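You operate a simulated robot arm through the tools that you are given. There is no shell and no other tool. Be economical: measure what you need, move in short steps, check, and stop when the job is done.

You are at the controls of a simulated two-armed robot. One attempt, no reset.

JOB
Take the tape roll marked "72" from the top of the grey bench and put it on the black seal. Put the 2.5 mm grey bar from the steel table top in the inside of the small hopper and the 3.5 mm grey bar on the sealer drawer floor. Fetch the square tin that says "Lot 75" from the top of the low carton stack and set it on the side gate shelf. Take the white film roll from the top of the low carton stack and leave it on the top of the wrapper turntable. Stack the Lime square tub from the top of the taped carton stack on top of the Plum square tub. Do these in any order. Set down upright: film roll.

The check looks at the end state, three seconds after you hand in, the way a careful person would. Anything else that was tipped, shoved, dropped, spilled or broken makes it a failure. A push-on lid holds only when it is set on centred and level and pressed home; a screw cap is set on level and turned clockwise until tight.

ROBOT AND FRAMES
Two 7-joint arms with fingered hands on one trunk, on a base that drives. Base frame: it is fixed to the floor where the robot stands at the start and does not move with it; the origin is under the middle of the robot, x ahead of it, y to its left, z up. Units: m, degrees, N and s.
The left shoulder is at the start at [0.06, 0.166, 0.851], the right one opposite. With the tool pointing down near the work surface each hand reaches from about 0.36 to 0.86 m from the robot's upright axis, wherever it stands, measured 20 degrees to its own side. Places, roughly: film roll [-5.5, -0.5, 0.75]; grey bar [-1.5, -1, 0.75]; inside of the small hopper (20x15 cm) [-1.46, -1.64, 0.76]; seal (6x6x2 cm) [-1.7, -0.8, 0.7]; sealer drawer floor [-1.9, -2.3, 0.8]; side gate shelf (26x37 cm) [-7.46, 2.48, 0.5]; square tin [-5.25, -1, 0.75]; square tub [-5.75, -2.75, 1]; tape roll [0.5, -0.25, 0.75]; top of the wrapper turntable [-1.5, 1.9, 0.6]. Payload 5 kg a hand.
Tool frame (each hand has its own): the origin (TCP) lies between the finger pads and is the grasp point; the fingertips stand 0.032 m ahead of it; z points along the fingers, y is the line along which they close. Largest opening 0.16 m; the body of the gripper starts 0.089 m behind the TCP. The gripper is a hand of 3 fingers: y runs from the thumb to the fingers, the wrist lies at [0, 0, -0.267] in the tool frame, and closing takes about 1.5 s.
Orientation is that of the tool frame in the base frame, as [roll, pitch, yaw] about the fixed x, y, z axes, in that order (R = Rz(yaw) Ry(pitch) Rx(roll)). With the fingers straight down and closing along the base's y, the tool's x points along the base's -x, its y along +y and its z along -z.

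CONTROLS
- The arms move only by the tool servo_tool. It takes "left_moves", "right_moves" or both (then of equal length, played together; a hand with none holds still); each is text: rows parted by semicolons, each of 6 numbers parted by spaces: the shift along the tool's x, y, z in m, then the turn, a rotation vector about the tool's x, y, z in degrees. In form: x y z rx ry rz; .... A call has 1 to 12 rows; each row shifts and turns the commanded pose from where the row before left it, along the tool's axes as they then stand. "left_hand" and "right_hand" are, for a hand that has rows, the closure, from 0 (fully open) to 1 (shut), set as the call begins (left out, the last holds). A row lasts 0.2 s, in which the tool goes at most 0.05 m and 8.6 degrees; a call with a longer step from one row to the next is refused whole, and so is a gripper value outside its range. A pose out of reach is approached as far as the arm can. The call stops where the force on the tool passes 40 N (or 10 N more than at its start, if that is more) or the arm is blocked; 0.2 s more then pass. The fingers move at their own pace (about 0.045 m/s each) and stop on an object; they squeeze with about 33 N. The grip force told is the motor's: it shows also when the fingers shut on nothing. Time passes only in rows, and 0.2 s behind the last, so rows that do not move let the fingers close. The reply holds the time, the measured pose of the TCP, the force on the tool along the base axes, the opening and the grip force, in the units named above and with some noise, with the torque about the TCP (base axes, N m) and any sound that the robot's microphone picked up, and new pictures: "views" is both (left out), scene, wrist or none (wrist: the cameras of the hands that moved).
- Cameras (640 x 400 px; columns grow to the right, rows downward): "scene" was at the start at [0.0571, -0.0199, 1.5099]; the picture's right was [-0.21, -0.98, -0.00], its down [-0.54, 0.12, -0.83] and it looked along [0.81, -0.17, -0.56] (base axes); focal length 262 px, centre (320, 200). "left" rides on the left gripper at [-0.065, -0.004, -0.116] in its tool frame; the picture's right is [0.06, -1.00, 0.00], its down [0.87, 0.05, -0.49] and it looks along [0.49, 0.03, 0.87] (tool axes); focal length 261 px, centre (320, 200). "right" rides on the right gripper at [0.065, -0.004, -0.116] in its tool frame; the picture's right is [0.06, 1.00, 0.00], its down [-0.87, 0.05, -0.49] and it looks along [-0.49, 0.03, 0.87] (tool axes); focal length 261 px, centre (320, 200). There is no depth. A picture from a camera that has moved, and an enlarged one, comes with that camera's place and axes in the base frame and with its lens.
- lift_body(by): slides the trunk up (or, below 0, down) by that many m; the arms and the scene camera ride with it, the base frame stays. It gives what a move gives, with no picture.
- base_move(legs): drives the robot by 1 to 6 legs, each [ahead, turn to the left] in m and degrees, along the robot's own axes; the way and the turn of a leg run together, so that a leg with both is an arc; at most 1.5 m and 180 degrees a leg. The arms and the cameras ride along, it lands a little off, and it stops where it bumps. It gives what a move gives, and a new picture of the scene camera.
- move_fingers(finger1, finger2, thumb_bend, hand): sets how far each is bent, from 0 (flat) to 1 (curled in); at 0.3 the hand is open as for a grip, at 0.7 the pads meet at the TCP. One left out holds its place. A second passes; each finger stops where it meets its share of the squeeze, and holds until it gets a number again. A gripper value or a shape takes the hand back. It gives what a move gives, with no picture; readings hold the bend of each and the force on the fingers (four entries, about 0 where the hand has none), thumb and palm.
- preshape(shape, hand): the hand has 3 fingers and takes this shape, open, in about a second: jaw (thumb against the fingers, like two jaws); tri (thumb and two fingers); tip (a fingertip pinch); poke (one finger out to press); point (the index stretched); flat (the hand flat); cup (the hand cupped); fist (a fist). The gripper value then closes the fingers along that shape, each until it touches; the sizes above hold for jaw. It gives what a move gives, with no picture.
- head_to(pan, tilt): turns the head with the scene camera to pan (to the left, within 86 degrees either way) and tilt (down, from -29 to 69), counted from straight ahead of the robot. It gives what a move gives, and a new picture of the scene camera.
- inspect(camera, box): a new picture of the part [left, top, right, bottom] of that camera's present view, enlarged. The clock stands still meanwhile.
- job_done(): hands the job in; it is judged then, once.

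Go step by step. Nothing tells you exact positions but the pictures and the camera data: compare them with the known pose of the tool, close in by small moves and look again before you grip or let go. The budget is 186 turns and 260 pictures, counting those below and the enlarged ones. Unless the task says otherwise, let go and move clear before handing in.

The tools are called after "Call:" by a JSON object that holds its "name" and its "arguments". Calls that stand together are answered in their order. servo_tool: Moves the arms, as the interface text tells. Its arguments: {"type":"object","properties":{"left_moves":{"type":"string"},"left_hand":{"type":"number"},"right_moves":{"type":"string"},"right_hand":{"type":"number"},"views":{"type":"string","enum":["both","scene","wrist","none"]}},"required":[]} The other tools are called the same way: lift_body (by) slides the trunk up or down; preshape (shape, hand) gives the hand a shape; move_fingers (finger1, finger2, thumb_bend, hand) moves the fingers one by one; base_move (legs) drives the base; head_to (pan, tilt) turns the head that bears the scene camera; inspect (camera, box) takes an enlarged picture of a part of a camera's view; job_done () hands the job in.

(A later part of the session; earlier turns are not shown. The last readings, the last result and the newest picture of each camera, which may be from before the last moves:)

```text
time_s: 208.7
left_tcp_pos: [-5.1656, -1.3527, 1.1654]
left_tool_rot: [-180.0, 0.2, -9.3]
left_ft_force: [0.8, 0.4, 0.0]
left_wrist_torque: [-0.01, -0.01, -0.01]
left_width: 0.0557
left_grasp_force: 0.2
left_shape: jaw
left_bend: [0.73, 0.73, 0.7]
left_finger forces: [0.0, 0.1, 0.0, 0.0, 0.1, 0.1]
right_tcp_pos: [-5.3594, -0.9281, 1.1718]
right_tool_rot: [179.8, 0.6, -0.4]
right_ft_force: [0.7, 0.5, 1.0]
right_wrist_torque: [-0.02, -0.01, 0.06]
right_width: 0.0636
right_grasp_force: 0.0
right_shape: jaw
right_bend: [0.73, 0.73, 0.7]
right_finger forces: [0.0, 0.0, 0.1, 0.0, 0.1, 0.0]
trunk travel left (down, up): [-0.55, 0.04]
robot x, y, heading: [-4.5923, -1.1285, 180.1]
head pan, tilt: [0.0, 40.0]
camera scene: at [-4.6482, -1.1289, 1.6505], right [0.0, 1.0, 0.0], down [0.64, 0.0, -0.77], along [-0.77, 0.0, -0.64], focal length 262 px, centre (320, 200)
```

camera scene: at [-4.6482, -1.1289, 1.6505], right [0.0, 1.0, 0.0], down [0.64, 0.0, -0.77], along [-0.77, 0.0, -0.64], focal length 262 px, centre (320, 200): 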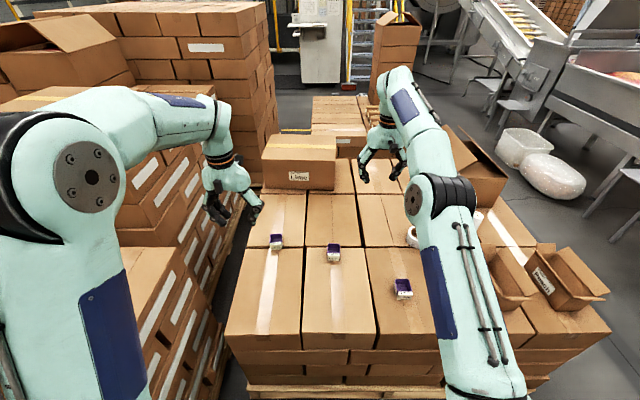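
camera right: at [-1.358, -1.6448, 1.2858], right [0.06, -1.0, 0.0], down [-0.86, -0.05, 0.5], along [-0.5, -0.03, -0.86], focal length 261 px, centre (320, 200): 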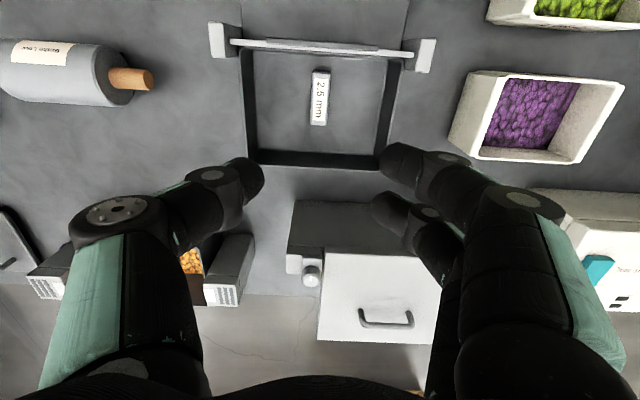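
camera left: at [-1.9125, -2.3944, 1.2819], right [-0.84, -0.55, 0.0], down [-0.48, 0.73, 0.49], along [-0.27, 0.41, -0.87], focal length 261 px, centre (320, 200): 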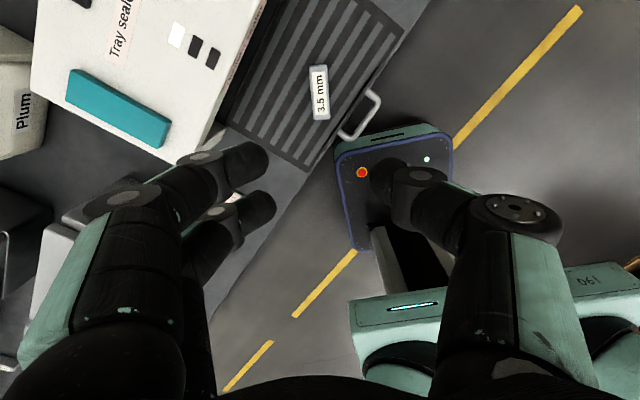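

Moving the left hand above the Lot 75 tin, opening to about 0.1 m and squaring the wrist.

Call:
{"name": "servo_tool", "arguments": {"left_moves": "-0.0351 0.0022 0.0306 0 0 0;-0.0351 0.0022 0.0306 0 0 0;-0.0351 0.0022 0.0306 0 0 0;-0.0351 0.0022 0.0306 0 0 0;-0.0351 0.0022 0.0306 0 0 0;-0.0351 0.0022 0.0306 0 0 0;-0.0351 0.0022 0.0306 0 0 0;-0.0351 0.0022 0.0306 0 0 0;0 0 0 0 0 -4.65;0 0 0 0 0 -4.65;0 0 0 0 0 0", "left_hand": 0.4, "views": "both"}}

```text
time_s: 211.1
left_tcp_pos: [-5.4123, -1.3173, 0.9356]
left_tool_rot: [-179.9, 0.3, 0.1]
left_ft_force: [0.4, -1.3, -0.2]
left_wrist_torque: [-0.01, 0.0, 0.0]
left_width: 0.0956
left_grasp_force: 0.1
left_shape: jaw
left_bend: [0.71, 0.71, 0.7]
left_finger forces: [0.0, 0.0, 0.1, 0.0, 0.0, 0.1]
left hand out of reach, approached as far as the arm can: row 8
right_tcp_pos: [-5.3591, -0.9311, 1.173]
right_tool_rot: [180.0, 0.7, -0.4]
right_ft_force: [0.2, -0.2, -0.4]
right_wrist_torque: [0.06, -0.03, -0.03]
right_width: 0.0636
right_grasp_force: 0.0
right_shape: jaw
right_bend: [0.73, 0.73, 0.7]
right_finger forces: [0.1, 0.1, 0.1, 0.0, 0.0, 0.0]
trunk travel left (down, up): [-0.55, 0.04]
robot x, y, heading: [-4.5955, -1.1285, 179.7]
head pan, tilt: [0.0, 40.0]
camera scene: at [-4.6488, -1.13, 1.6505], right [0.0, 1.0, 0.0], down [0.64, 0.0, -0.77], along [-0.77, 0.0, -0.64], focal length 262 px, centre (320, 200)
camera left: at [-5.4766, -1.3132, 1.0517], right [0.06, 1.0, 0.0], down [0.87, -0.05, 0.49], along [0.49, -0.03, -0.87], focal length 261 px, centre (320, 200)
```

scene: 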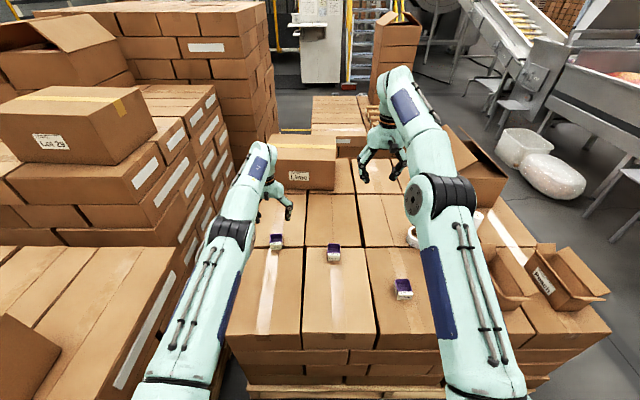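
left: 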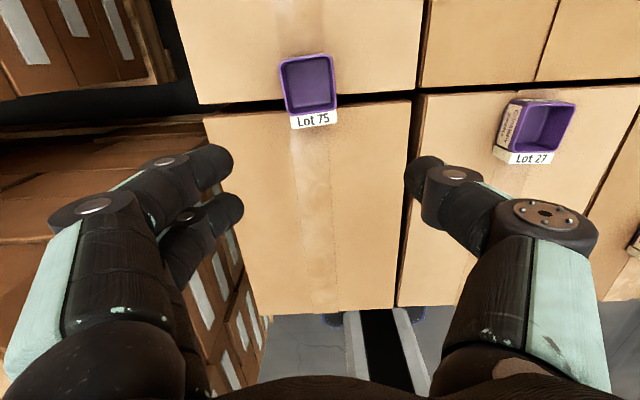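

The hand is 3 cm short in x. I lower the trunk 0.1 m and creep forward 5 cm, which centres it better.

Call:
{"name": "lift_body", "arguments": {"by": -0.08}}

Call:
{"name": "base_move", "arguments": {"legs": [[0.04, 0]]}}

Call:
{"name": "servo_tool", "arguments": {"left_moves": "0 0 0 0 0 0", "views": "wrist"}}

```text
time_s: 212.3
left_tcp_pos: [-5.4126, -1.3174, 0.8561]
left_tool_rot: [-179.9, 0.3, 0.0]
left_ft_force: [-0.5, 0.0, -0.7]
left_wrist_torque: [-0.01, 0.01, 0.0]
left_width: 0.0956
left_grasp_force: 0.0
left_shape: jaw
left_bend: [0.71, 0.71, 0.7]
left_finger forces: [0.0, 0.1, 0.1, 0.1, 0.0, 0.0]
right_tcp_pos: [-5.3596, -0.93, 1.0919]
right_tool_rot: [179.8, 0.8, -0.4]
right_ft_force: [-0.2, -0.5, -0.2]
right_wrist_torque: [-0.02, 0.01, -0.01]
right_width: 0.0633
right_grasp_force: 0.1
right_shape: jaw
right_bend: [0.73, 0.73, 0.7]
right_finger forces: [0.1, 0.0, 0.0, 0.1, 0.0, 0.1]
trunk travel left (down, up): [-0.47, 0.12]
robot x, y, heading: [-4.5968, -1.1305, 179.9]
head pan, tilt: [0.0, 40.0]
```

```text
time_s: 213.1
left_tcp_pos: [-5.4531, -1.3177, 0.8529]
left_tool_rot: [-179.8, 0.1, 0.0]
left_ft_force: [-0.6, 0.1, 0.3]
left_wrist_torque: [0.01, -0.06, 0.01]
left_width: 0.0958
left_grasp_force: 0.1
left_shape: jaw
left_bend: [0.71, 0.71, 0.7]
left_finger forces: [0.1, 0.0, 0.0, 0.1, 0.0, 0.0]
right_tcp_pos: [-5.4008, -0.9296, 1.0896]
right_tool_rot: [179.9, 0.5, -0.3]
right_ft_force: [0.2, 0.0, -0.4]
right_wrist_torque: [-0.03, -0.05, 0.0]
right_width: 0.0639
right_grasp_force: 0.1
right_shape: jaw
right_bend: [0.73, 0.73, 0.7]
right_finger forces: [0.0, 0.0, 0.1, 0.1, 0.1, 0.0]
trunk travel left (down, up): [-0.47, 0.12]
robot x, y, heading: [-4.6361, -1.1285, 179.8]
head pan, tilt: [0.0, 40.0]
camera scene: at [-4.6907, -1.1295, 1.5703], right [0.0, 1.0, 0.0], down [0.64, 0.0, -0.77], along [-0.77, 0.0, -0.64], focal length 262 px, centre (320, 200)
```

scene: 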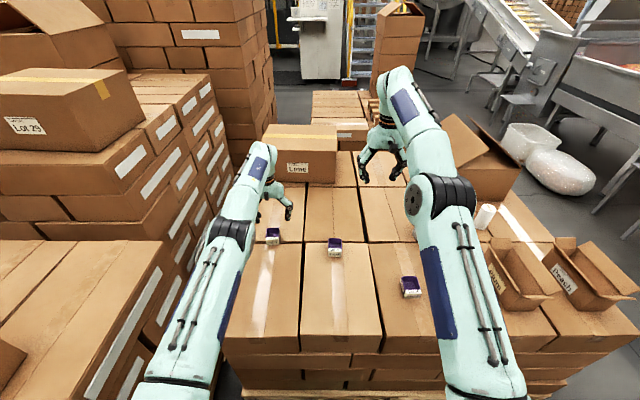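

```text
time_s: 213.5
left_tcp_pos: [-5.4531, -1.3175, 0.8548]
left_tool_rot: [-179.9, 0.3, 0.1]
left_ft_force: [-0.7, -0.4, -0.1]
left_wrist_torque: [0.02, -0.03, 0.02]
left_width: 0.0955
left_grasp_force: 0.1
left_shape: jaw
left_bend: [0.71, 0.71, 0.7]
left_finger forces: [0.0, 0.0, 0.0, 0.0, 0.0, 0.0]
right_tcp_pos: [-5.4004, -0.93, 1.0914]
right_tool_rot: [180.0, 0.6, -0.3]
right_ft_force: [-0.3, -0.2, -0.1]
right_wrist_torque: [-0.01, 0.0, -0.03]
right_width: 0.0639
right_grasp_force: 0.1
right_shape: jaw
right_bend: [0.73, 0.73, 0.7]
right_finger forces: [0.0, 0.1, 0.0, 0.0, 0.0, 0.1]
trunk travel left (down, up): [-0.47, 0.12]
robot x, y, heading: [-4.6341, -1.1285, 180.0]
head pan, tilt: [0.0, 40.0]
camera left: at [-5.517, -1.3133, 0.9713], right [0.06, 1.0, 0.0], down [0.87, -0.05, 0.49], along [0.49, -0.03, -0.87], focal length 261 px, centre (320, 200)
```

left: 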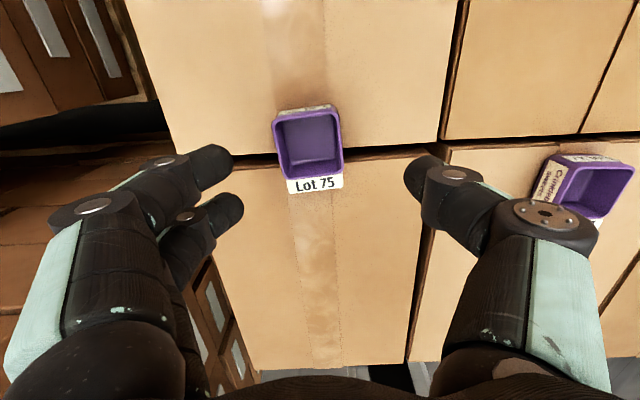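

Tin top is at [-5.447, -1.328, 0.747]. I centre and lower around it.

Call:
{"name": "servo_tool", "arguments": {"left_moves": "0.006 0.01 0.02 0 0 0;0 0 0.03 0 0 0;0 0 0.03 0 0 0;0 0 0.015 0 0 0;0 0 0 0 0 0", "views": "both"}}

```text
time_s: 214.7
left_tcp_pos: [-5.4468, -1.3274, 0.7592]
left_tool_rot: [-179.8, 0.4, 0.1]
left_ft_force: [0.1, 0.8, 0.7]
left_wrist_torque: [-0.02, 0.0, -0.01]
left_width: 0.0957
left_grasp_force: 0.1
left_shape: jaw
left_bend: [0.71, 0.71, 0.7]
left_finger forces: [0.0, 0.1, 0.0, 0.1, 0.0, 0.0]
right_tcp_pos: [-5.4003, -0.9311, 1.0916]
right_tool_rot: [180.0, 0.7, -0.4]
right_ft_force: [-0.2, -0.3, -0.7]
right_wrist_torque: [-0.03, -0.01, 0.03]
right_width: 0.0636
right_grasp_force: 0.1
right_shape: jaw
right_bend: [0.73, 0.73, 0.7]
right_finger forces: [0.0, 0.1, 0.1, 0.1, 0.0, 0.0]
trunk travel left (down, up): [-0.47, 0.12]
robot x, y, heading: [-4.6315, -1.1293, 179.8]
head pan, tilt: [0.0, 40.0]
camera scene: at [-4.6888, -1.1295, 1.5705], right [0.0, 1.0, 0.0], down [0.64, 0.0, -0.77], along [-0.77, 0.0, -0.64], focal length 262 px, centre (320, 200)
camera left: at [-5.5109, -1.3235, 0.8757], right [0.06, 1.0, 0.0], down [0.87, -0.05, 0.49], along [0.49, -0.03, -0.87], focal length 261 px, centre (320, 200)
```

scene: 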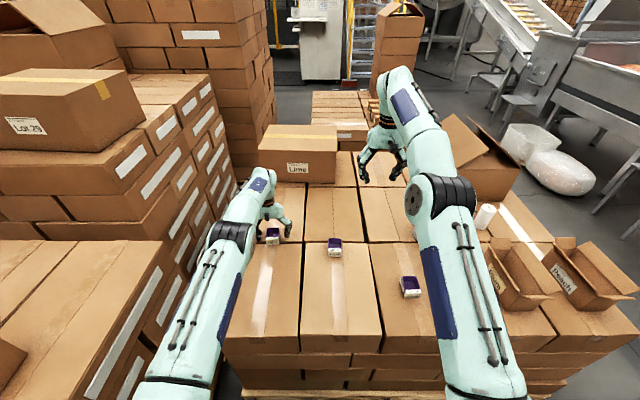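
left: 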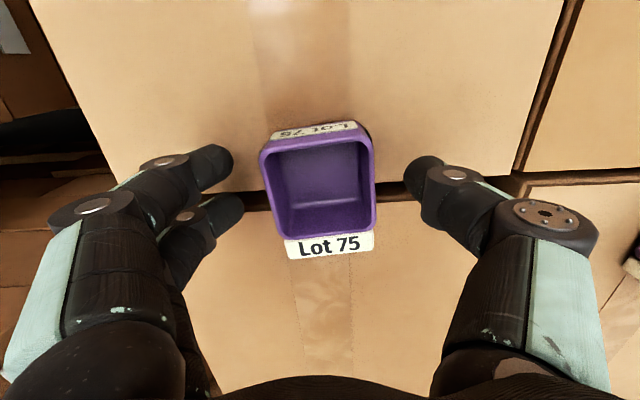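

Centred. Closing on the tin.

Call:
{"name": "servo_tool", "arguments": {"left_moves": "0 0 0.003 0 0 0;0 0 0 0 0 0;0 0 0 0 0 0;0 0 0 0 0 0;0 0 0 0 0 0;0 0 0 0 0 0;0 0 0 0 0 0", "left_hand": 1, "views": "wrist"}}

```text
time_s: 216.3
left_tcp_pos: [-5.4464, -1.3275, 0.7558]
left_tool_rot: [-179.9, 0.3, 0.1]
left_ft_force: [0.6, 0.2, -0.1]
left_wrist_torque: [0.0, -0.01, 0.01]
left_width: 0.0498
left_grasp_force: 32.8
left_shape: jaw
left_bend: [0.73, 0.73, 0.7]
left_finger forces: [14.8, 15.2, 0.0, 0.0, 29.8, 0.0]
right_tcp_pos: [-5.3998, -0.9306, 1.0912]
right_tool_rot: [180.0, 0.7, -0.4]
right_ft_force: [-0.7, 0.1, 0.2]
right_wrist_torque: [-0.01, 0.04, -0.01]
right_width: 0.0634
right_grasp_force: 0.1
right_shape: jaw
right_bend: [0.73, 0.73, 0.7]
right_finger forces: [0.1, 0.0, 0.0, 0.0, 0.0, 0.0]
trunk travel left (down, up): [-0.47, 0.12]
robot x, y, heading: [-4.6357, -1.1288, 179.8]
head pan, tilt: [0.0, 40.0]
camera left: at [-5.5109, -1.3233, 0.8728], right [0.06, 1.0, 0.0], down [0.87, -0.05, 0.49], along [0.49, -0.03, -0.87], focal length 261 px, centre (320, 200)
```

left: 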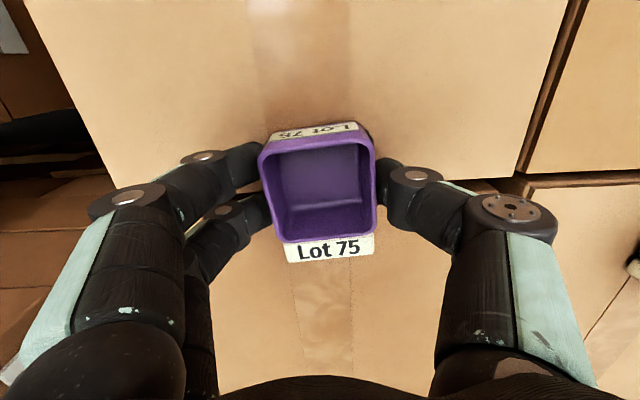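

Tin gripped. I lift it, back off and go to the north side of the stack for the film roll.

Call:
{"name": "servo_tool", "arguments": {"left_moves": "0 0 -0.02 0 0 0;0 0 -0.04 0 0 0;0 0 -0.05 0 0 0;0 0 -0.05 0 0 0;0 0 -0.05 0 0 0;0.03 0 -0.03 0 0 0;0.04 0 -0.02 0 0 0;0 0 0 0 0 0", "views": "wrist"}}

Call:
{"name": "base_move", "arguments": {"legs": [[-0.5, 0], [0, -90], [1.35, 0], [0, 90]]}}

```text
time_s: 218.1
left_tcp_pos: [-5.3695, -1.3177, 1.0155]
left_tool_rot: [-180.0, 0.2, 0.1]
left_ft_force: [-0.5, 0.3, -0.2]
left_wrist_torque: [-0.01, 0.02, 0.03]
left_width: 0.0495
left_grasp_force: 33.0
left_shape: jaw
left_bend: [0.73, 0.73, 0.7]
left_finger forces: [14.8, 15.2, 0.1, 0.0, 30.0, 0.1]
left hand out of reach, approached as far as the arm can: row 5
right_tcp_pos: [-5.4003, -0.9307, 1.0902]
right_tool_rot: [180.0, 0.6, -0.4]
right_ft_force: [0.5, 0.2, -0.1]
right_wrist_torque: [-0.03, 0.0, -0.01]
right_width: 0.0635
right_grasp_force: 0.0
right_shape: jaw
right_bend: [0.73, 0.73, 0.7]
right_finger forces: [0.0, 0.1, 0.1, 0.0, 0.0, 0.1]
trunk travel left (down, up): [-0.47, 0.12]
robot x, y, heading: [-4.6368, -1.1284, 179.7]
head pan, tilt: [0.0, 40.0]
camera left: at [-5.434, -1.3141, 1.1313], right [0.06, 1.0, 0.0], down [0.87, -0.05, 0.49], along [0.49, -0.03, -0.87], focal length 261 px, centre (320, 200)
```

left: 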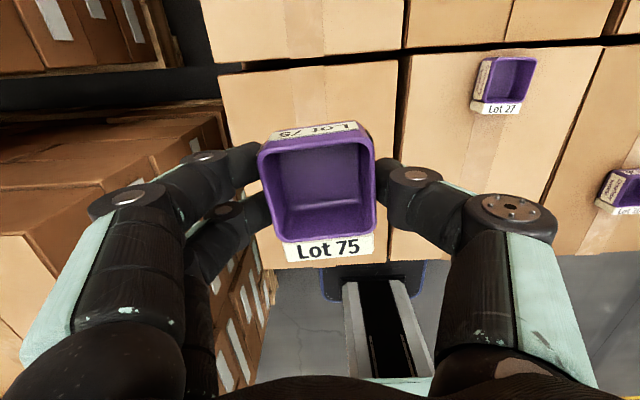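

```text
time_s: 235.3
left_tcp_pos: [-4.8632, 0.0364, 1.0149]
left_tool_rot: [-180.0, 0.3, -0.3]
left_ft_force: [-0.8, -1.0, -1.6]
left_wrist_torque: [0.01, 0.02, 0.0]
left_width: 0.0493
left_grasp_force: 33.0
left_shape: jaw
left_bend: [0.73, 0.73, 0.7]
left_finger forces: [14.6, 15.0, 0.0, 0.0, 29.6, 0.1]
right_tcp_pos: [-4.891, 0.4232, 1.0916]
right_tool_rot: [180.0, 0.6, -0.7]
right_ft_force: [0.3, -0.7, -0.5]
right_wrist_torque: [-0.02, -0.02, -0.02]
right_width: 0.0635
right_grasp_force: 0.2
right_shape: jaw
right_bend: [0.73, 0.73, 0.7]
right_finger forces: [0.0, 0.0, 0.0, 0.0, 0.1, 0.0]
trunk travel left (down, up): [-0.47, 0.12]
robot x, y, heading: [-4.127, 0.2213, 179.5]
head pan, tilt: [0.0, 40.0]
camera scene: at [-4.1814, 0.2209, 1.5705], right [0.01, 1.0, 0.0], down [0.64, -0.01, -0.77], along [-0.77, 0.01, -0.64], focal length 262 px, centre (320, 200)
```

scene: 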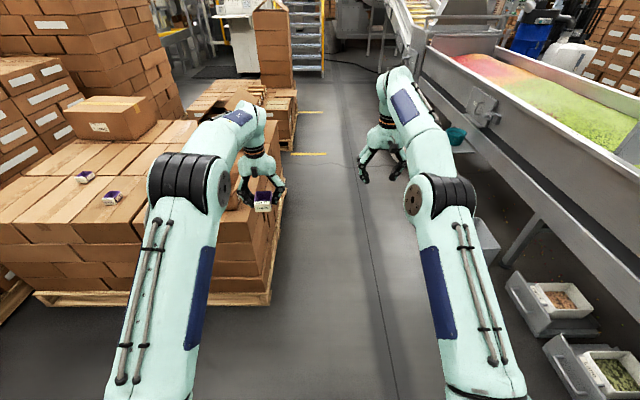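

The aisle beside the stack is about 1.3 m wide. I raise the trunk, drive along its middle and turn to face the stack from the north.

Call:
{"name": "lift_body", "arguments": {"by": 0.11}}

Call:
{"name": "base_move", "arguments": {"legs": [[0, -16], [1.2, 0], [0, 106.5]]}}

```text
time_s: 236.8
left_tcp_pos: [-4.861, 0.0365, 1.1271]
left_tool_rot: [-179.9, 0.2, -0.3]
left_ft_force: [0.2, -0.1, -0.9]
left_wrist_torque: [-0.03, 0.03, 0.02]
left_width: 0.0494
left_grasp_force: 32.8
left_shape: jaw
left_bend: [0.73, 0.73, 0.7]
left_finger forces: [14.6, 15.0, 0.0, 0.0, 29.5, 0.1]
right_tcp_pos: [-4.8924, 0.4255, 1.2012]
right_tool_rot: [179.9, 0.7, -0.7]
right_ft_force: [0.0, 0.1, -0.4]
right_wrist_torque: [-0.01, 0.04, 0.02]
right_width: 0.0635
right_grasp_force: 0.0
right_shape: jaw
right_bend: [0.73, 0.73, 0.7]
right_finger forces: [0.0, 0.0, 0.0, 0.1, 0.0, 0.0]
trunk travel left (down, up): [-0.58, 0.01]
robot x, y, heading: [-4.1247, 0.2205, 179.7]
head pan, tilt: [0.0, 40.0]
```

```text
time_s: 248.4
left_tcp_pos: [-5.0768, -0.1705, 1.1253]
left_tool_rot: [-179.9, 0.3, 90.3]
left_ft_force: [-0.6, -0.6, -1.2]
left_wrist_torque: [-0.02, 0.03, 0.03]
left_width: 0.0492
left_grasp_force: 33.1
left_shape: jaw
left_bend: [0.73, 0.73, 0.7]
left_finger forces: [14.5, 14.9, 0.0, 0.0, 29.4, 0.1]
right_tcp_pos: [-5.465, -0.2027, 1.2011]
right_tool_rot: [179.9, 0.7, 90.0]
right_ft_force: [-0.4, -0.6, 0.7]
right_wrist_torque: [-0.03, -0.03, -0.03]
right_width: 0.0637
right_grasp_force: 0.0
right_shape: jaw
right_bend: [0.73, 0.73, 0.7]
right_finger forces: [0.0, 0.0, 0.0, 0.0, 0.0, 0.0]
trunk travel left (down, up): [-0.58, 0.01]
robot x, y, heading: [-5.2703, 0.5604, -90.4]
head pan, tilt: [0.0, 40.0]
camera scene: at [-5.2688, 0.5072, 1.6805], right [-1.0, 0.0, 0.0], down [0.0, 0.64, -0.77], along [0.0, -0.77, -0.64], focal length 262 px, centre (320, 200)
```

scene: 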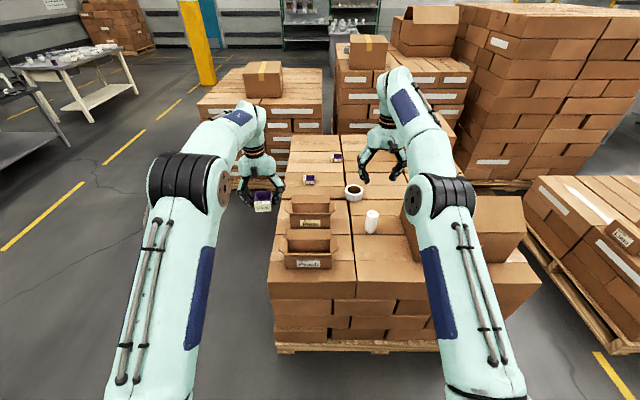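

The film roll stands at about [-5.53, -0.395], an open box to its west. I drive 0.24 m forward and turn the right hand to close north–south.

Call:
{"name": "base_move", "arguments": {"legs": [[0.24, 0]]}}

Call:
{"name": "servo_tool", "arguments": {"right_moves": "0 0 0 0 0 8.18;0 0 0 0 0 8.18;0 0 0 0 0 8.18;0 0 0 0 0 8.18;0 0 0 0 0 8.18;0 0 0 0 0 8.18;0 0 0 0 0 8.18;0 0 0 0 0 8.18;0 0 0 0 0 8.18;0 0 0 0 0 8.18;0 0 0 0 0 8.18;0 0 0 0 0 0", "right_hand": 0.3, "views": "both"}}

```text
time_s: 250.2
left_tcp_pos: [-5.0776, -0.4115, 1.1239]
left_tool_rot: [180.0, 0.2, 90.2]
left_ft_force: [0.7, 0.3, -1.3]
left_wrist_torque: [0.06, 0.01, 0.02]
left_width: 0.0493
left_grasp_force: 33.2
left_shape: jaw
left_bend: [0.73, 0.73, 0.7]
left_finger forces: [14.6, 14.9, 0.0, 0.1, 29.5, 0.0]
right_tcp_pos: [-5.465, -0.4429, 1.1991]
right_tool_rot: [179.8, 0.7, 89.8]
right_ft_force: [0.4, -1.1, 0.4]
right_wrist_torque: [0.01, 0.01, -0.01]
right_width: 0.0636
right_grasp_force: 0.1
right_shape: jaw
right_bend: [0.73, 0.73, 0.7]
right_finger forces: [0.1, 0.1, 0.1, 0.0, 0.0, 0.0]
trunk travel left (down, up): [-0.58, 0.01]
robot x, y, heading: [-5.2718, 0.325, -89.7]
head pan, tilt: [0.0, 40.0]
camera scene: at [-5.2692, 0.2662, 1.6804], right [-1.0, 0.0, 0.0], down [0.0, 0.64, -0.77], along [0.0, -0.77, -0.64], focal length 262 px, centre (320, 200)
```

scene: 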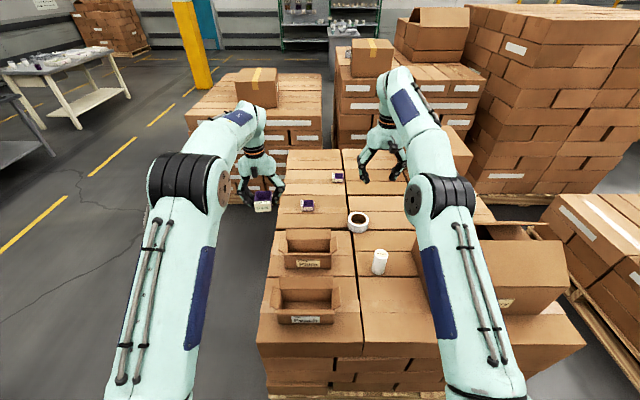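

```text
time_s: 252.8
left_tcp_pos: [-5.0782, -0.4102, 1.1248]
left_tool_rot: [-179.9, 0.1, 90.4]
left_ft_force: [0.4, 0.3, -0.9]
left_wrist_torque: [-0.04, -0.01, -0.02]
left_width: 0.0493
left_grasp_force: 33.1
left_shape: jaw
left_bend: [0.73, 0.73, 0.7]
left_finger forces: [14.6, 14.9, 0.0, 0.0, 29.6, 0.0]
right_tcp_pos: [-5.4661, -0.4415, 1.2002]
right_tool_rot: [179.2, -0.1, -0.3]
right_ft_force: [0.0, 0.0, -0.1]
right_wrist_torque: [-0.02, 0.01, -0.03]
right_width: 0.1118
right_grasp_force: 0.1
right_shape: jaw
right_bend: [0.67, 0.67, 0.64]
right_finger forces: [0.0, 0.1, 0.0, 0.0, 0.0, 0.0]
trunk travel left (down, up): [-0.58, 0.01]
robot x, y, heading: [-5.2686, 0.3264, -90.0]
head pan, tilt: [0.0, 40.0]
camera scene: at [-5.2692, 0.2679, 1.6805], right [-1.0, 0.0, 0.0], down [0.0, 0.64, -0.77], along [0.0, -0.77, -0.64], focal length 262 px, centre (320, 200)
camera right: at [-5.4005, -0.4371, 1.3162], right [0.06, -1.0, 0.01], down [-0.87, -0.04, 0.49], along [-0.49, -0.04, -0.87], focal length 261 px, centre (320, 200)
```

scene: 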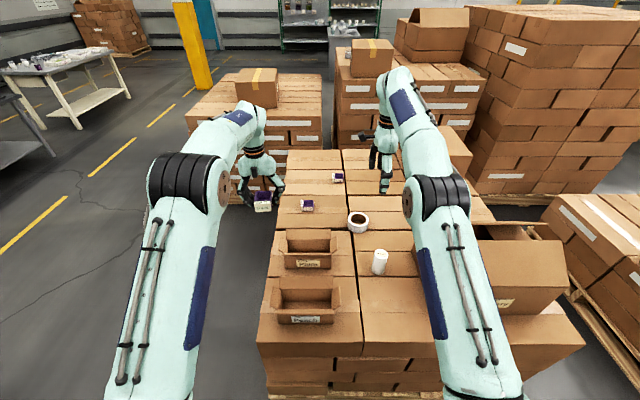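
right: 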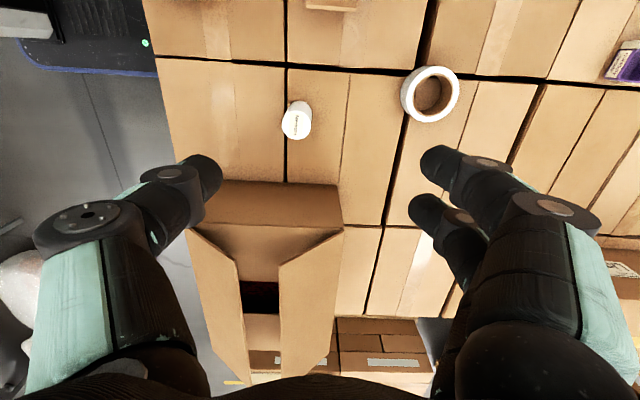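

Film roll top centre is at about [-5.516, -0.407, 0.836]. I lower to a hover just above it and check.

Call:
{"name": "servo_tool", "arguments": {"right_moves": "-0.0083 -0.0058 0.045 0 0 0;-0.0083 -0.0058 0.045 0 0 0;-0.0083 -0.0058 0.045 0 0 0;-0.0083 -0.0058 0.045 0 0 0;-0.0083 -0.0058 0.045 0 0 0;-0.0083 -0.0058 0.045 0 0 0;0 0 0 0 0 0", "views": "both"}}

```text
time_s: 254.4
left_tcp_pos: [-5.0779, -0.4094, 1.1267]
left_tool_rot: [-180.0, 0.3, 90.3]
left_ft_force: [-0.3, -0.9, -0.5]
left_wrist_torque: [-0.01, -0.04, -0.02]
left_width: 0.0493
left_grasp_force: 32.9
left_shape: jaw
left_bend: [0.73, 0.73, 0.7]
left_finger forces: [14.6, 14.9, 0.0, 0.0, 29.6, 0.1]
right_tcp_pos: [-5.5145, -0.4117, 0.9298]
right_tool_rot: [179.3, -0.2, -0.2]
right_ft_force: [0.0, 0.0, -0.1]
right_wrist_torque: [-0.03, 0.03, 0.0]
right_width: 0.1117
right_grasp_force: 0.0
right_shape: jaw
right_bend: [0.67, 0.67, 0.64]
right_finger forces: [0.1, 0.0, 0.1, 0.0, 0.1, 0.0]
trunk travel left (down, up): [-0.58, 0.01]
robot x, y, heading: [-5.2689, 0.3232, -90.4]
head pan, tilt: [0.0, 40.0]
camera scene: at [-5.269, 0.2684, 1.6805], right [-1.0, 0.0, 0.0], down [0.0, 0.64, -0.77], along [0.0, -0.77, -0.64], focal length 262 px, centre (320, 200)
camera right: at [-5.449, -0.406, 1.0459], right [0.06, -1.0, 0.01], down [-0.87, -0.04, 0.49], along [-0.49, -0.04, -0.87], focal length 261 px, centre (320, 200)
```

scene: 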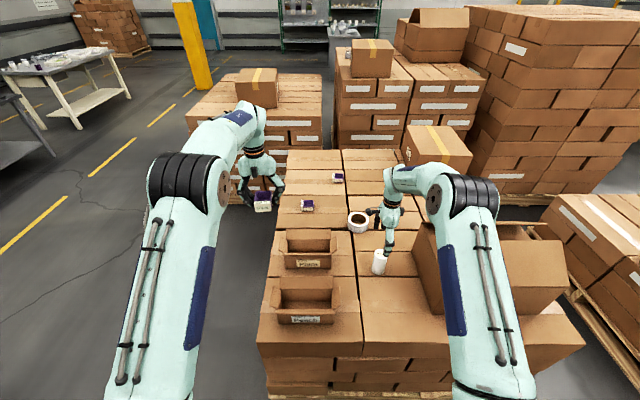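
right: 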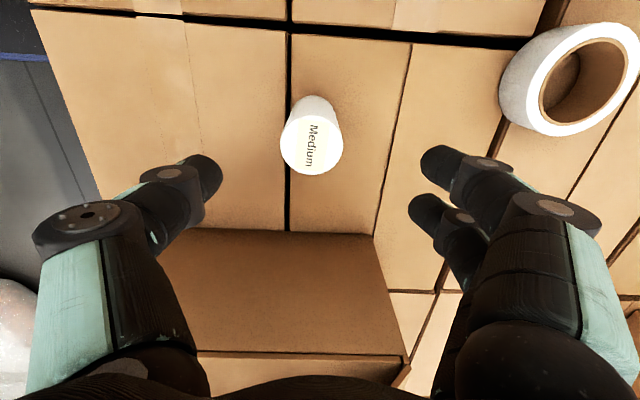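

Centred within 5 mm. I correct and lower around the roll.

Call:
{"name": "servo_tool", "arguments": {"right_moves": "0 -0.005 0.035 0 0 0;0 0 0.035 0 0 0;0 0 0.035 0 0 0;0 0 0.035 0 0 0;0 0 0 0 0 0", "views": "both"}}

```text
time_s: 255.6
left_tcp_pos: [-5.0775, -0.4096, 1.1246]
left_tool_rot: [-179.9, 0.3, 90.1]
left_ft_force: [0.5, 0.9, -0.3]
left_wrist_torque: [-0.02, 0.03, 0.02]
left_width: 0.0494
left_grasp_force: 33.5
left_shape: jaw
left_bend: [0.73, 0.73, 0.7]
left_finger forces: [14.6, 15.0, 0.0, 0.1, 29.4, 0.1]
right_tcp_pos: [-5.5143, -0.4051, 0.7903]
right_tool_rot: [179.3, 0.0, -0.1]
right_ft_force: [0.8, -0.3, -0.7]
right_wrist_torque: [-0.04, 0.02, -0.01]
right_width: 0.112
right_grasp_force: 0.1
right_shape: jaw
right_bend: [0.67, 0.67, 0.64]
right_finger forces: [0.0, 0.0, 0.0, 0.0, 0.0, 0.0]
trunk travel left (down, up): [-0.58, 0.01]
robot x, y, heading: [-5.2709, 0.3238, -89.8]
head pan, tilt: [0.0, 40.0]
camera scene: at [-5.2691, 0.2683, 1.6805], right [-1.0, 0.0, 0.0], down [0.0, 0.64, -0.77], along [0.0, -0.77, -0.64], focal length 262 px, centre (320, 200)
camera right: at [-5.45, -0.4016, 0.9059], right [0.06, -1.0, 0.01], down [-0.87, -0.04, 0.49], along [-0.49, -0.04, -0.87], focal length 261 px, centre (320, 200)
```

scene: 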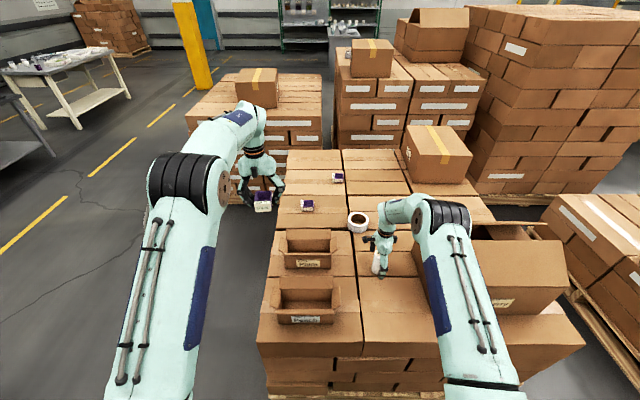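
right: 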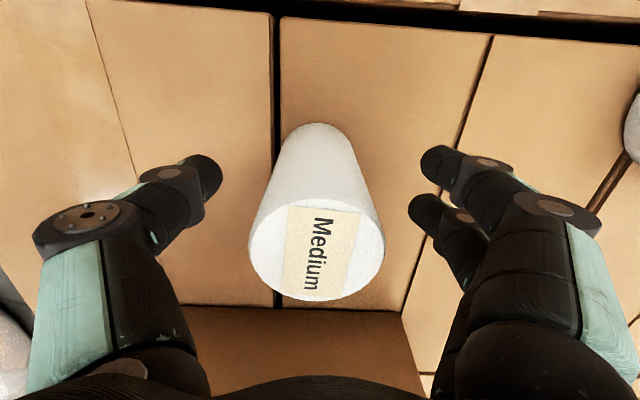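

Good position. Closing on the film roll.

Call:
{"name": "servo_tool", "arguments": {"right_moves": "0 0 0 0 0 0;0 0 0 0 0 0;0 0 0 0 0 0;0 0 0 0 0 0;0 0 0 0 0 0;0 0 0 0 0 0;0 0 0 0 0 0;0 0 0 0 0 0", "right_hand": 1, "views": "wrist"}}

```text
time_s: 257.4
left_tcp_pos: [-5.0781, -0.4101, 1.1251]
left_tool_rot: [-180.0, 0.2, 90.2]
left_ft_force: [0.1, -0.4, -0.2]
left_wrist_torque: [0.04, -0.01, 0.02]
left_width: 0.0492
left_grasp_force: 32.8
left_shape: jaw
left_bend: [0.73, 0.73, 0.7]
left_finger forces: [14.6, 14.8, 0.0, 0.0, 29.5, 0.0]
right_tcp_pos: [-5.5159, -0.4075, 0.7897]
right_tool_rot: [179.3, 0.0, -0.2]
right_ft_force: [-0.7, -0.7, 0.2]
right_wrist_torque: [-0.01, -0.01, 0.02]
right_width: 0.0442
right_grasp_force: 32.9
right_shape: jaw
right_bend: [0.73, 0.73, 0.7]
right_finger forces: [14.1, 15.2, 0.1, 0.1, 29.1, 0.0]
trunk travel left (down, up): [-0.58, 0.01]
robot x, y, heading: [-5.2717, 0.3247, -89.8]
head pan, tilt: [0.0, 40.0]
camera right: at [-5.4501, -0.4018, 0.9056], right [0.06, -1.0, 0.01], down [-0.87, -0.05, 0.49], along [-0.49, -0.04, -0.87], focal length 261 px, centre (320, 200)
```

right: 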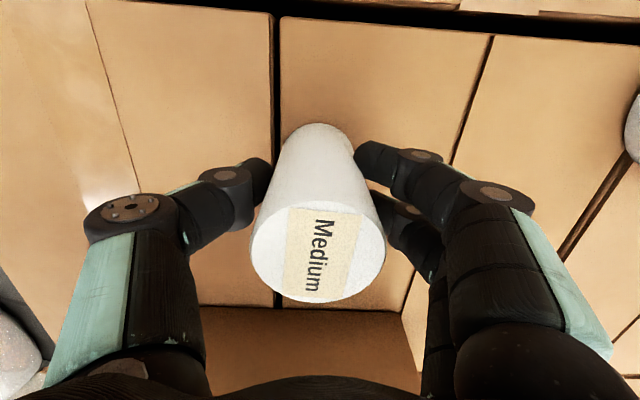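

Lifting the film roll and checking.

Call:
{"name": "servo_tool", "arguments": {"right_moves": "0 0 -0.02 0 0 0;0 0 -0.04 0 0 0;0 0 -0.05 0 0 0;0 0 -0.05 0 0 0;0 0 -0.05 0 0 0;0 0 -0.05 0 0 0;0 0 -0.05 0 0 0;0 0 -0.05 0 0 0;0 0 -0.04 0 0 0;0 0 0 0 0 0", "views": "both"}}

```text
time_s: 259.6
left_tcp_pos: [-5.0779, -0.4106, 1.1249]
left_tool_rot: [180.0, 0.2, 90.3]
left_ft_force: [-0.3, -1.0, -0.6]
left_wrist_torque: [-0.01, 0.0, 0.01]
left_width: 0.0492
left_grasp_force: 33.0
left_shape: jaw
left_bend: [0.73, 0.73, 0.7]
left_finger forces: [14.5, 15.0, 0.0, 0.1, 29.5, 0.1]
right_tcp_pos: [-5.5153, -0.4018, 1.1913]
right_tool_rot: [179.4, -0.1, -0.2]
right_ft_force: [0.2, -0.6, -1.9]
right_wrist_torque: [0.04, -0.02, 0.03]
right_width: 0.044
right_grasp_force: 33.7
right_shape: jaw
right_bend: [0.73, 0.73, 0.7]
right_finger forces: [14.2, 15.2, 0.1, 0.0, 29.2, 0.0]
trunk travel left (down, up): [-0.58, 0.01]
robot x, y, heading: [-5.2747, 0.3251, -89.7]
head pan, tilt: [0.0, 40.0]
camera scene: at [-5.2695, 0.2676, 1.6804], right [-1.0, 0.0, 0.0], down [0.0, 0.64, -0.77], along [0.0, -0.77, -0.64], focal length 262 px, centre (320, 200)
camera right: at [-5.4504, -0.3965, 1.3067], right [0.06, -1.0, 0.01], down [-0.87, -0.05, 0.49], along [-0.49, -0.04, -0.87], focal length 261 px, centre (320, 200)
```

scene: 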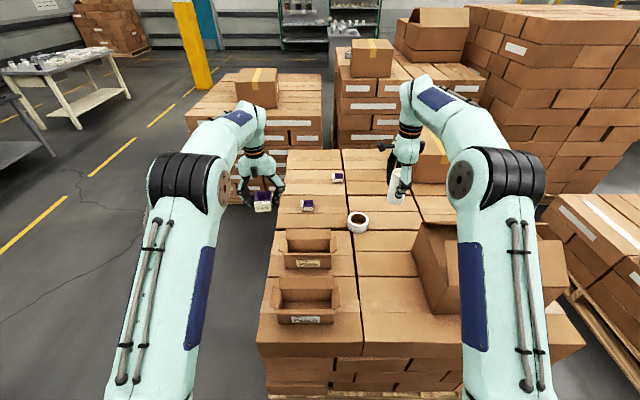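
right: 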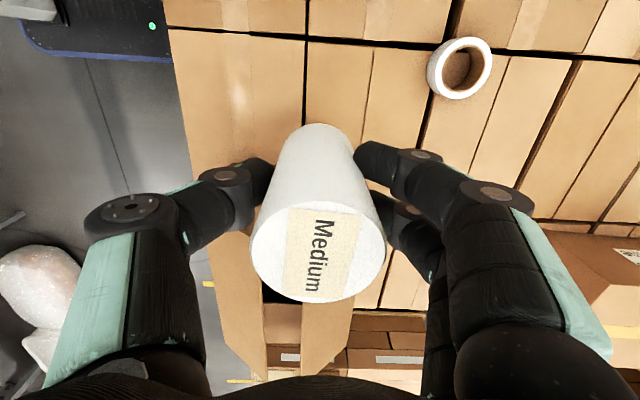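

Both items are held. I back off the stack, face west and look for the side gate.

Call:
{"name": "base_move", "arguments": {"legs": [[-0.25, 0], [0, -90]]}}

Call:
{"name": "head_to", "arguments": {"pan": -25, "tilt": 15}}

```text
time_s: 265.4
left_tcp_pos: [-6.0068, 0.3965, 1.1245]
left_tool_rot: [180.0, 0.2, -0.8]
left_ft_force: [0.0, 0.3, -0.6]
left_wrist_torque: [0.02, -0.01, -0.01]
left_width: 0.0488
left_grasp_force: 33.2
left_shape: jaw
left_bend: [0.73, 0.73, 0.7]
left_finger forces: [14.6, 14.9, 0.0, 0.0, 29.6, 0.0]
right_tcp_pos: [-5.9907, 0.8329, 1.1919]
right_tool_rot: [179.4, -0.1, -91.1]
right_ft_force: [-0.3, 0.0, -2.4]
right_wrist_torque: [-0.02, 0.01, 0.01]
right_width: 0.0434
right_grasp_force: 33.0
right_shape: jaw
right_bend: [0.73, 0.73, 0.7]
right_finger forces: [14.2, 15.0, 0.1, 0.0, 28.5, 0.0]
trunk travel left (down, up): [-0.58, 0.01]
robot x, y, heading: [-5.2695, 0.5744, 179.0]
head pan, tilt: [0.0, 40.0]
camera scene: at [-5.3245, 0.5755, 1.6805], right [0.02, 1.0, 0.0], down [0.64, -0.01, -0.77], along [-0.77, 0.01, -0.64], focal length 262 px, centre (320, 200)
```

scene: 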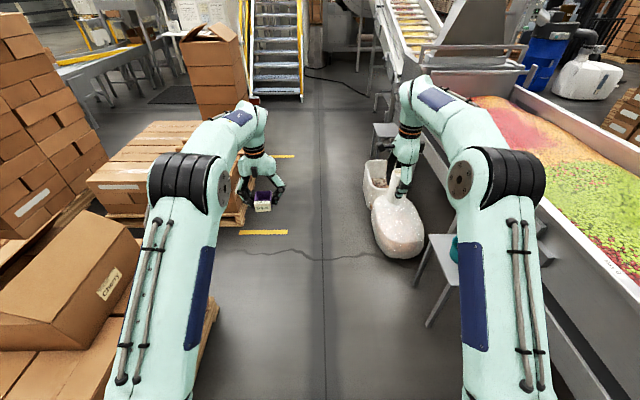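

```text
time_s: 266.3
left_tcp_pos: [-6.0069, 0.396, 1.1251]
left_tool_rot: [-180.0, 0.2, -0.7]
left_ft_force: [0.2, 0.0, -0.4]
left_wrist_torque: [0.0, 0.01, 0.01]
left_width: 0.0489
left_grasp_force: 33.0
left_shape: jaw
left_bend: [0.73, 0.73, 0.7]
left_finger forces: [14.6, 14.9, 0.0, 0.1, 29.5, 0.0]
right_tcp_pos: [-5.9909, 0.8331, 1.1911]
right_tool_rot: [179.3, 0.0, -91.1]
right_ft_force: [-0.5, 0.3, -1.2]
right_wrist_torque: [0.02, -0.02, -0.02]
right_width: 0.0434
right_grasp_force: 33.3
right_shape: jaw
right_bend: [0.73, 0.73, 0.7]
right_finger forces: [14.4, 14.9, 0.0, 0.0, 28.6, 0.0]
trunk travel left (down, up): [-0.58, 0.01]
robot x, y, heading: [-5.2703, 0.5779, 179.0]
head pan, tilt: [-25.0, 15.0]
camera scene: at [-5.3236, 0.6144, 1.7199], right [0.44, 0.9, 0.0], down [0.23, -0.11, -0.97], along [-0.87, 0.42, -0.26], focal length 262 px, centre (320, 200)
```

scene: 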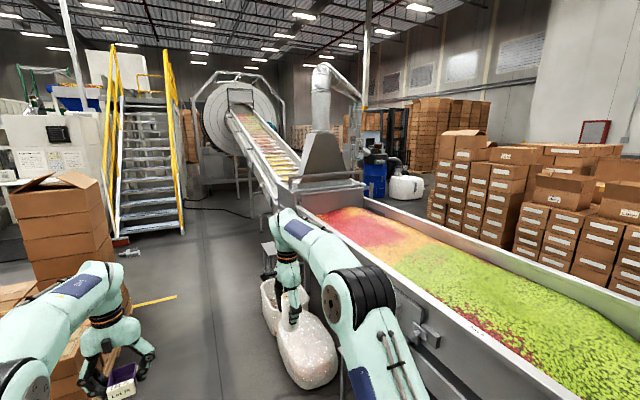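

The target shelf must be on the far (north) side of the trough. I reverse out of the aisle, turn east and look toward the wrapper turntable near [-1.5, 1.9].

Call:
{"name": "base_move", "arguments": {"legs": [[-1.5, 0], [0, 180]]}}

Call:
{"name": "head_to", "arguments": {"pan": 25, "tilt": 20}}

```text
time_s: 281.3
left_tcp_pos: [-3.0421, 0.7322, 1.1253]
left_tool_rot: [-179.9, 0.3, 179.5]
left_ft_force: [0.1, -0.3, -1.2]
left_wrist_torque: [-0.02, 0.01, 0.0]
left_width: 0.0489
left_grasp_force: 32.5
left_shape: jaw
left_bend: [0.73, 0.73, 0.7]
left_finger forces: [14.4, 14.8, 0.0, 0.1, 29.3, 0.0]
right_tcp_pos: [-3.0551, 0.2941, 1.1906]
right_tool_rot: [179.3, -0.2, 89.1]
right_ft_force: [-0.8, 0.3, -0.7]
right_wrist_torque: [-0.01, -0.04, -0.01]
right_width: 0.0428
right_grasp_force: 33.0
right_shape: jaw
right_bend: [0.73, 0.73, 0.7]
right_finger forces: [14.3, 14.6, 0.1, 0.0, 27.8, 0.0]
trunk travel left (down, up): [-0.58, 0.01]
robot x, y, heading: [-3.7803, 0.5496, -0.6]
head pan, tilt: [-25.0, 15.0]
camera scene: at [-3.724, 0.5076, 1.72], right [-0.43, -0.9, 0.0], down [-0.23, 0.11, -0.97], along [0.87, -0.42, -0.26], focal length 262 px, centre (320, 200)
```

scene: 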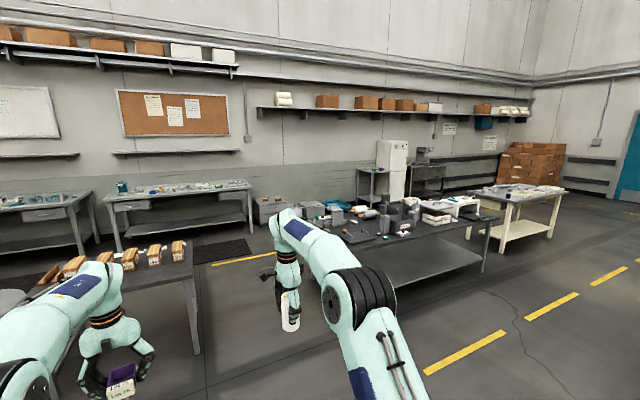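

```text
time_s: 282.4
left_tcp_pos: [-3.0405, 0.7321, 1.1253]
left_tool_rot: [180.0, 0.2, 179.4]
left_ft_force: [-0.2, 0.8, -1.0]
left_wrist_torque: [0.02, -0.01, 0.0]
left_width: 0.049
left_grasp_force: 32.9
left_shape: jaw
left_bend: [0.73, 0.73, 0.7]
left_finger forces: [14.5, 14.9, 0.0, 0.1, 29.3, 0.0]
right_tcp_pos: [-3.0558, 0.2946, 1.1905]
right_tool_rot: [179.4, -0.1, 89.1]
right_ft_force: [0.2, 0.1, -2.0]
right_wrist_torque: [-0.01, -0.02, -0.02]
right_width: 0.0425
right_grasp_force: 33.0
right_shape: jaw
right_bend: [0.73, 0.73, 0.7]
right_finger forces: [14.2, 14.7, 0.1, 0.1, 27.8, 0.0]
trunk travel left (down, up): [-0.58, 0.01]
robot x, y, heading: [-3.7788, 0.5479, -0.7]
head pan, tilt: [25.0, 20.0]
camera scene: at [-3.7232, 0.5862, 1.7119], right [0.41, -0.91, 0.0], down [-0.31, -0.14, -0.94], along [0.86, 0.39, -0.34], focal length 262 px, centre (320, 200)
```

scene: 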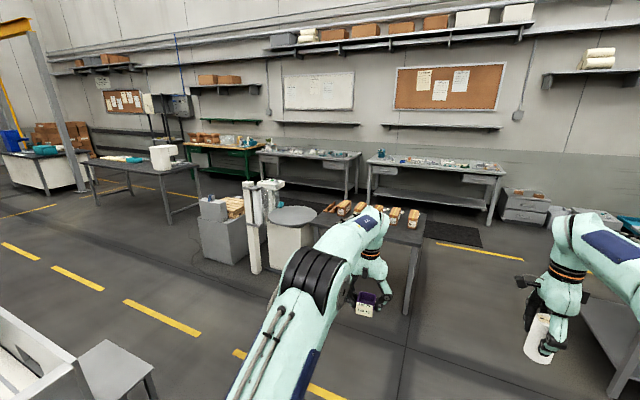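

The turntable disc is at about [-1.47, 1.93], with a mast just northwest and a loaf table to its southeast. I drive up from the southwest.

Call:
{"name": "base_move", "arguments": {"legs": [[0, 31.8], [0.9, 0], [0.93, 0], [0, 9]]}}

Call:
{"name": "head_to", "arguments": {"pan": -5, "tilt": 45}}

```text
time_s: 293.9
left_tcp_pos: [-1.779, 2.1237, 1.1253]
left_tool_rot: [-179.9, 0.2, -139.4]
left_ft_force: [-1.6, 0.8, -0.4]
left_wrist_torque: [-0.03, -0.05, 0.0]
left_width: 0.0488
left_grasp_force: 32.6
left_shape: jaw
left_bend: [0.73, 0.73, 0.7]
left_finger forces: [14.5, 14.9, 0.1, 0.0, 29.5, 0.1]
right_tcp_pos: [-1.5012, 1.7852, 1.1909]
right_tool_rot: [179.3, -0.1, 130.2]
right_ft_force: [0.2, 0.1, -1.2]
right_wrist_torque: [-0.02, -0.02, 0.02]
right_width: 0.0426
right_grasp_force: 33.1
right_shape: jaw
right_bend: [0.73, 0.73, 0.7]
right_finger forces: [14.4, 14.6, 0.0, 0.0, 27.7, 0.1]
trunk travel left (down, up): [-0.58, 0.01]
robot x, y, heading: [-2.212, 1.5033, 40.2]
head pan, tilt: [25.0, 20.0]
camera scene: at [-2.1981, 1.5663, 1.7119], right [0.91, -0.42, 0.0], down [-0.14, -0.31, -0.94], along [0.39, 0.85, -0.34], focal length 262 px, centre (320, 200)
```

scene: 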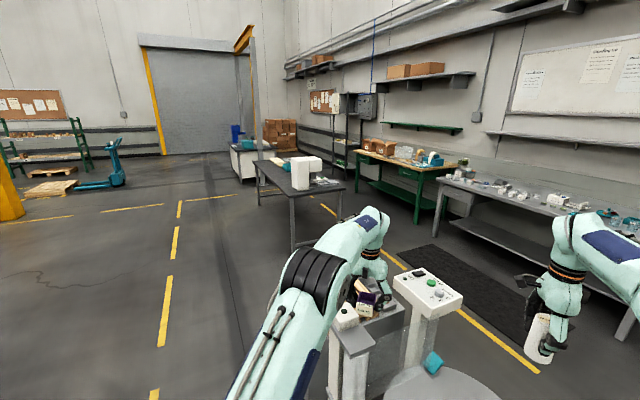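

```text
time_s: 294.9
left_tcp_pos: [-1.7784, 2.1245, 1.1263]
left_tool_rot: [-180.0, 0.2, -139.4]
left_ft_force: [-1.2, -0.4, -0.7]
left_wrist_torque: [0.0, 0.04, -0.06]
left_width: 0.049
left_grasp_force: 33.1
left_shape: jaw
left_bend: [0.73, 0.73, 0.7]
left_finger forces: [14.4, 14.9, 0.0, 0.0, 29.5, 0.0]
right_tcp_pos: [-1.5021, 1.7844, 1.1909]
right_tool_rot: [179.4, -0.1, 130.1]
right_ft_force: [0.1, -0.1, -1.4]
right_wrist_torque: [-0.02, -0.01, 0.02]
right_width: 0.0422
right_grasp_force: 32.8
right_shape: jaw
right_bend: [0.73, 0.73, 0.7]
right_finger forces: [14.4, 14.6, 0.1, 0.0, 27.6, 0.1]
trunk travel left (down, up): [-0.58, 0.01]
robot x, y, heading: [-2.2131, 1.4969, 40.4]
head pan, tilt: [-5.0, 45.0]
camera scene: at [-2.1695, 1.5278, 1.6733], right [0.58, -0.81, 0.0], down [-0.58, -0.41, -0.71], along [0.58, 0.41, -0.71], focal length 262 px, centre (320, 200)
```

scene: 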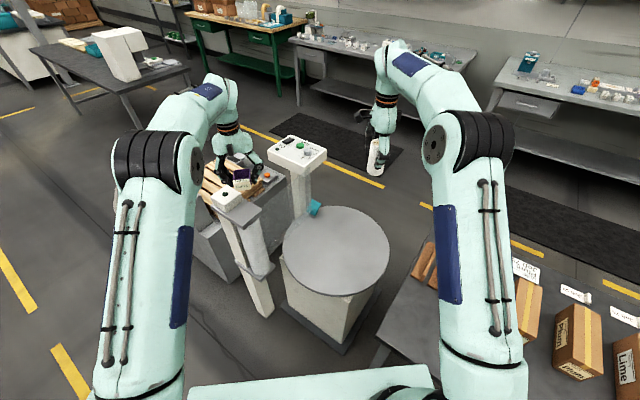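

The disc centre is about [-1.53, 1.89]. I lower the film roll toward it, a little nearer than the centre.

Call:
{"name": "servo_tool", "arguments": {"right_moves": "0.0104 0.0015 0.043 0 0 0;0.0104 0.0015 0.043 0 0 0;0.0104 0.0015 0.043 0 0 0;0.0104 0.0015 0.043 0 0 0;0.0104 0.0015 0.043 0 0 0;0.0104 0.0015 0.043 0 0 0;0.0104 0.0015 0.043 0 0 0;0.0104 0.0015 0.043 0 0 0;0.0104 0.0015 0.043 0 0 0;0 0 0 0 0 0", "views": "both"}}

```text
time_s: 297.1
left_tcp_pos: [-1.7773, 2.1232, 1.1247]
left_tool_rot: [-180.0, 0.3, -139.4]
left_ft_force: [0.3, -0.3, 0.1]
left_wrist_torque: [0.01, 0.01, 0.01]
left_width: 0.049
left_grasp_force: 33.1
left_shape: jaw
left_bend: [0.73, 0.73, 0.7]
left_finger forces: [14.5, 14.8, 0.1, 0.0, 29.4, 0.0]
right_tcp_pos: [-1.5474, 1.8682, 0.8054]
right_tool_rot: [179.3, -0.1, 130.2]
right_ft_force: [-0.3, 0.1, -1.0]
right_wrist_torque: [0.02, 0.0, -0.01]
right_width: 0.0421
right_grasp_force: 33.2
right_shape: jaw
right_bend: [0.73, 0.73, 0.7]
right_finger forces: [14.4, 14.9, 0.0, 0.0, 27.9, 0.0]
trunk travel left (down, up): [-0.58, 0.01]
robot x, y, heading: [-2.2127, 1.503, 40.6]
head pan, tilt: [-5.0, 45.0]
camera scene: at [-2.1699, 1.5272, 1.6733], right [0.58, -0.82, 0.0], down [-0.58, -0.41, -0.71], along [0.58, 0.41, -0.71], focal length 262 px, centre (320, 200)
camera right: at [-1.5939, 1.9136, 0.9204], right [0.72, 0.69, 0.01], down [0.6, -0.63, 0.49], along [0.35, -0.35, -0.87], focal length 261 px, centre (320, 200)
```

scene: 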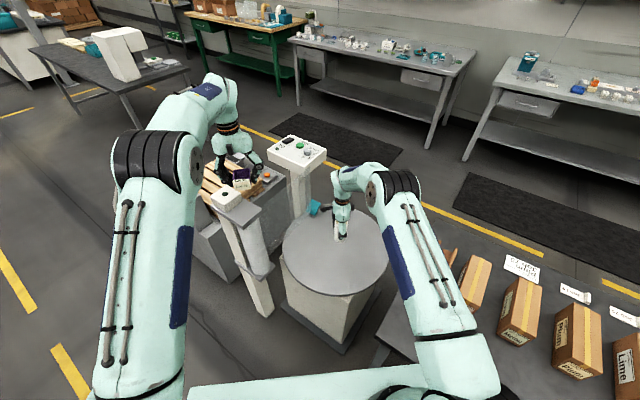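
right: 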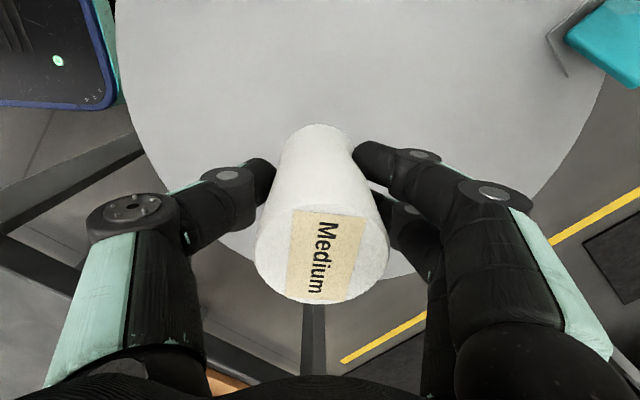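

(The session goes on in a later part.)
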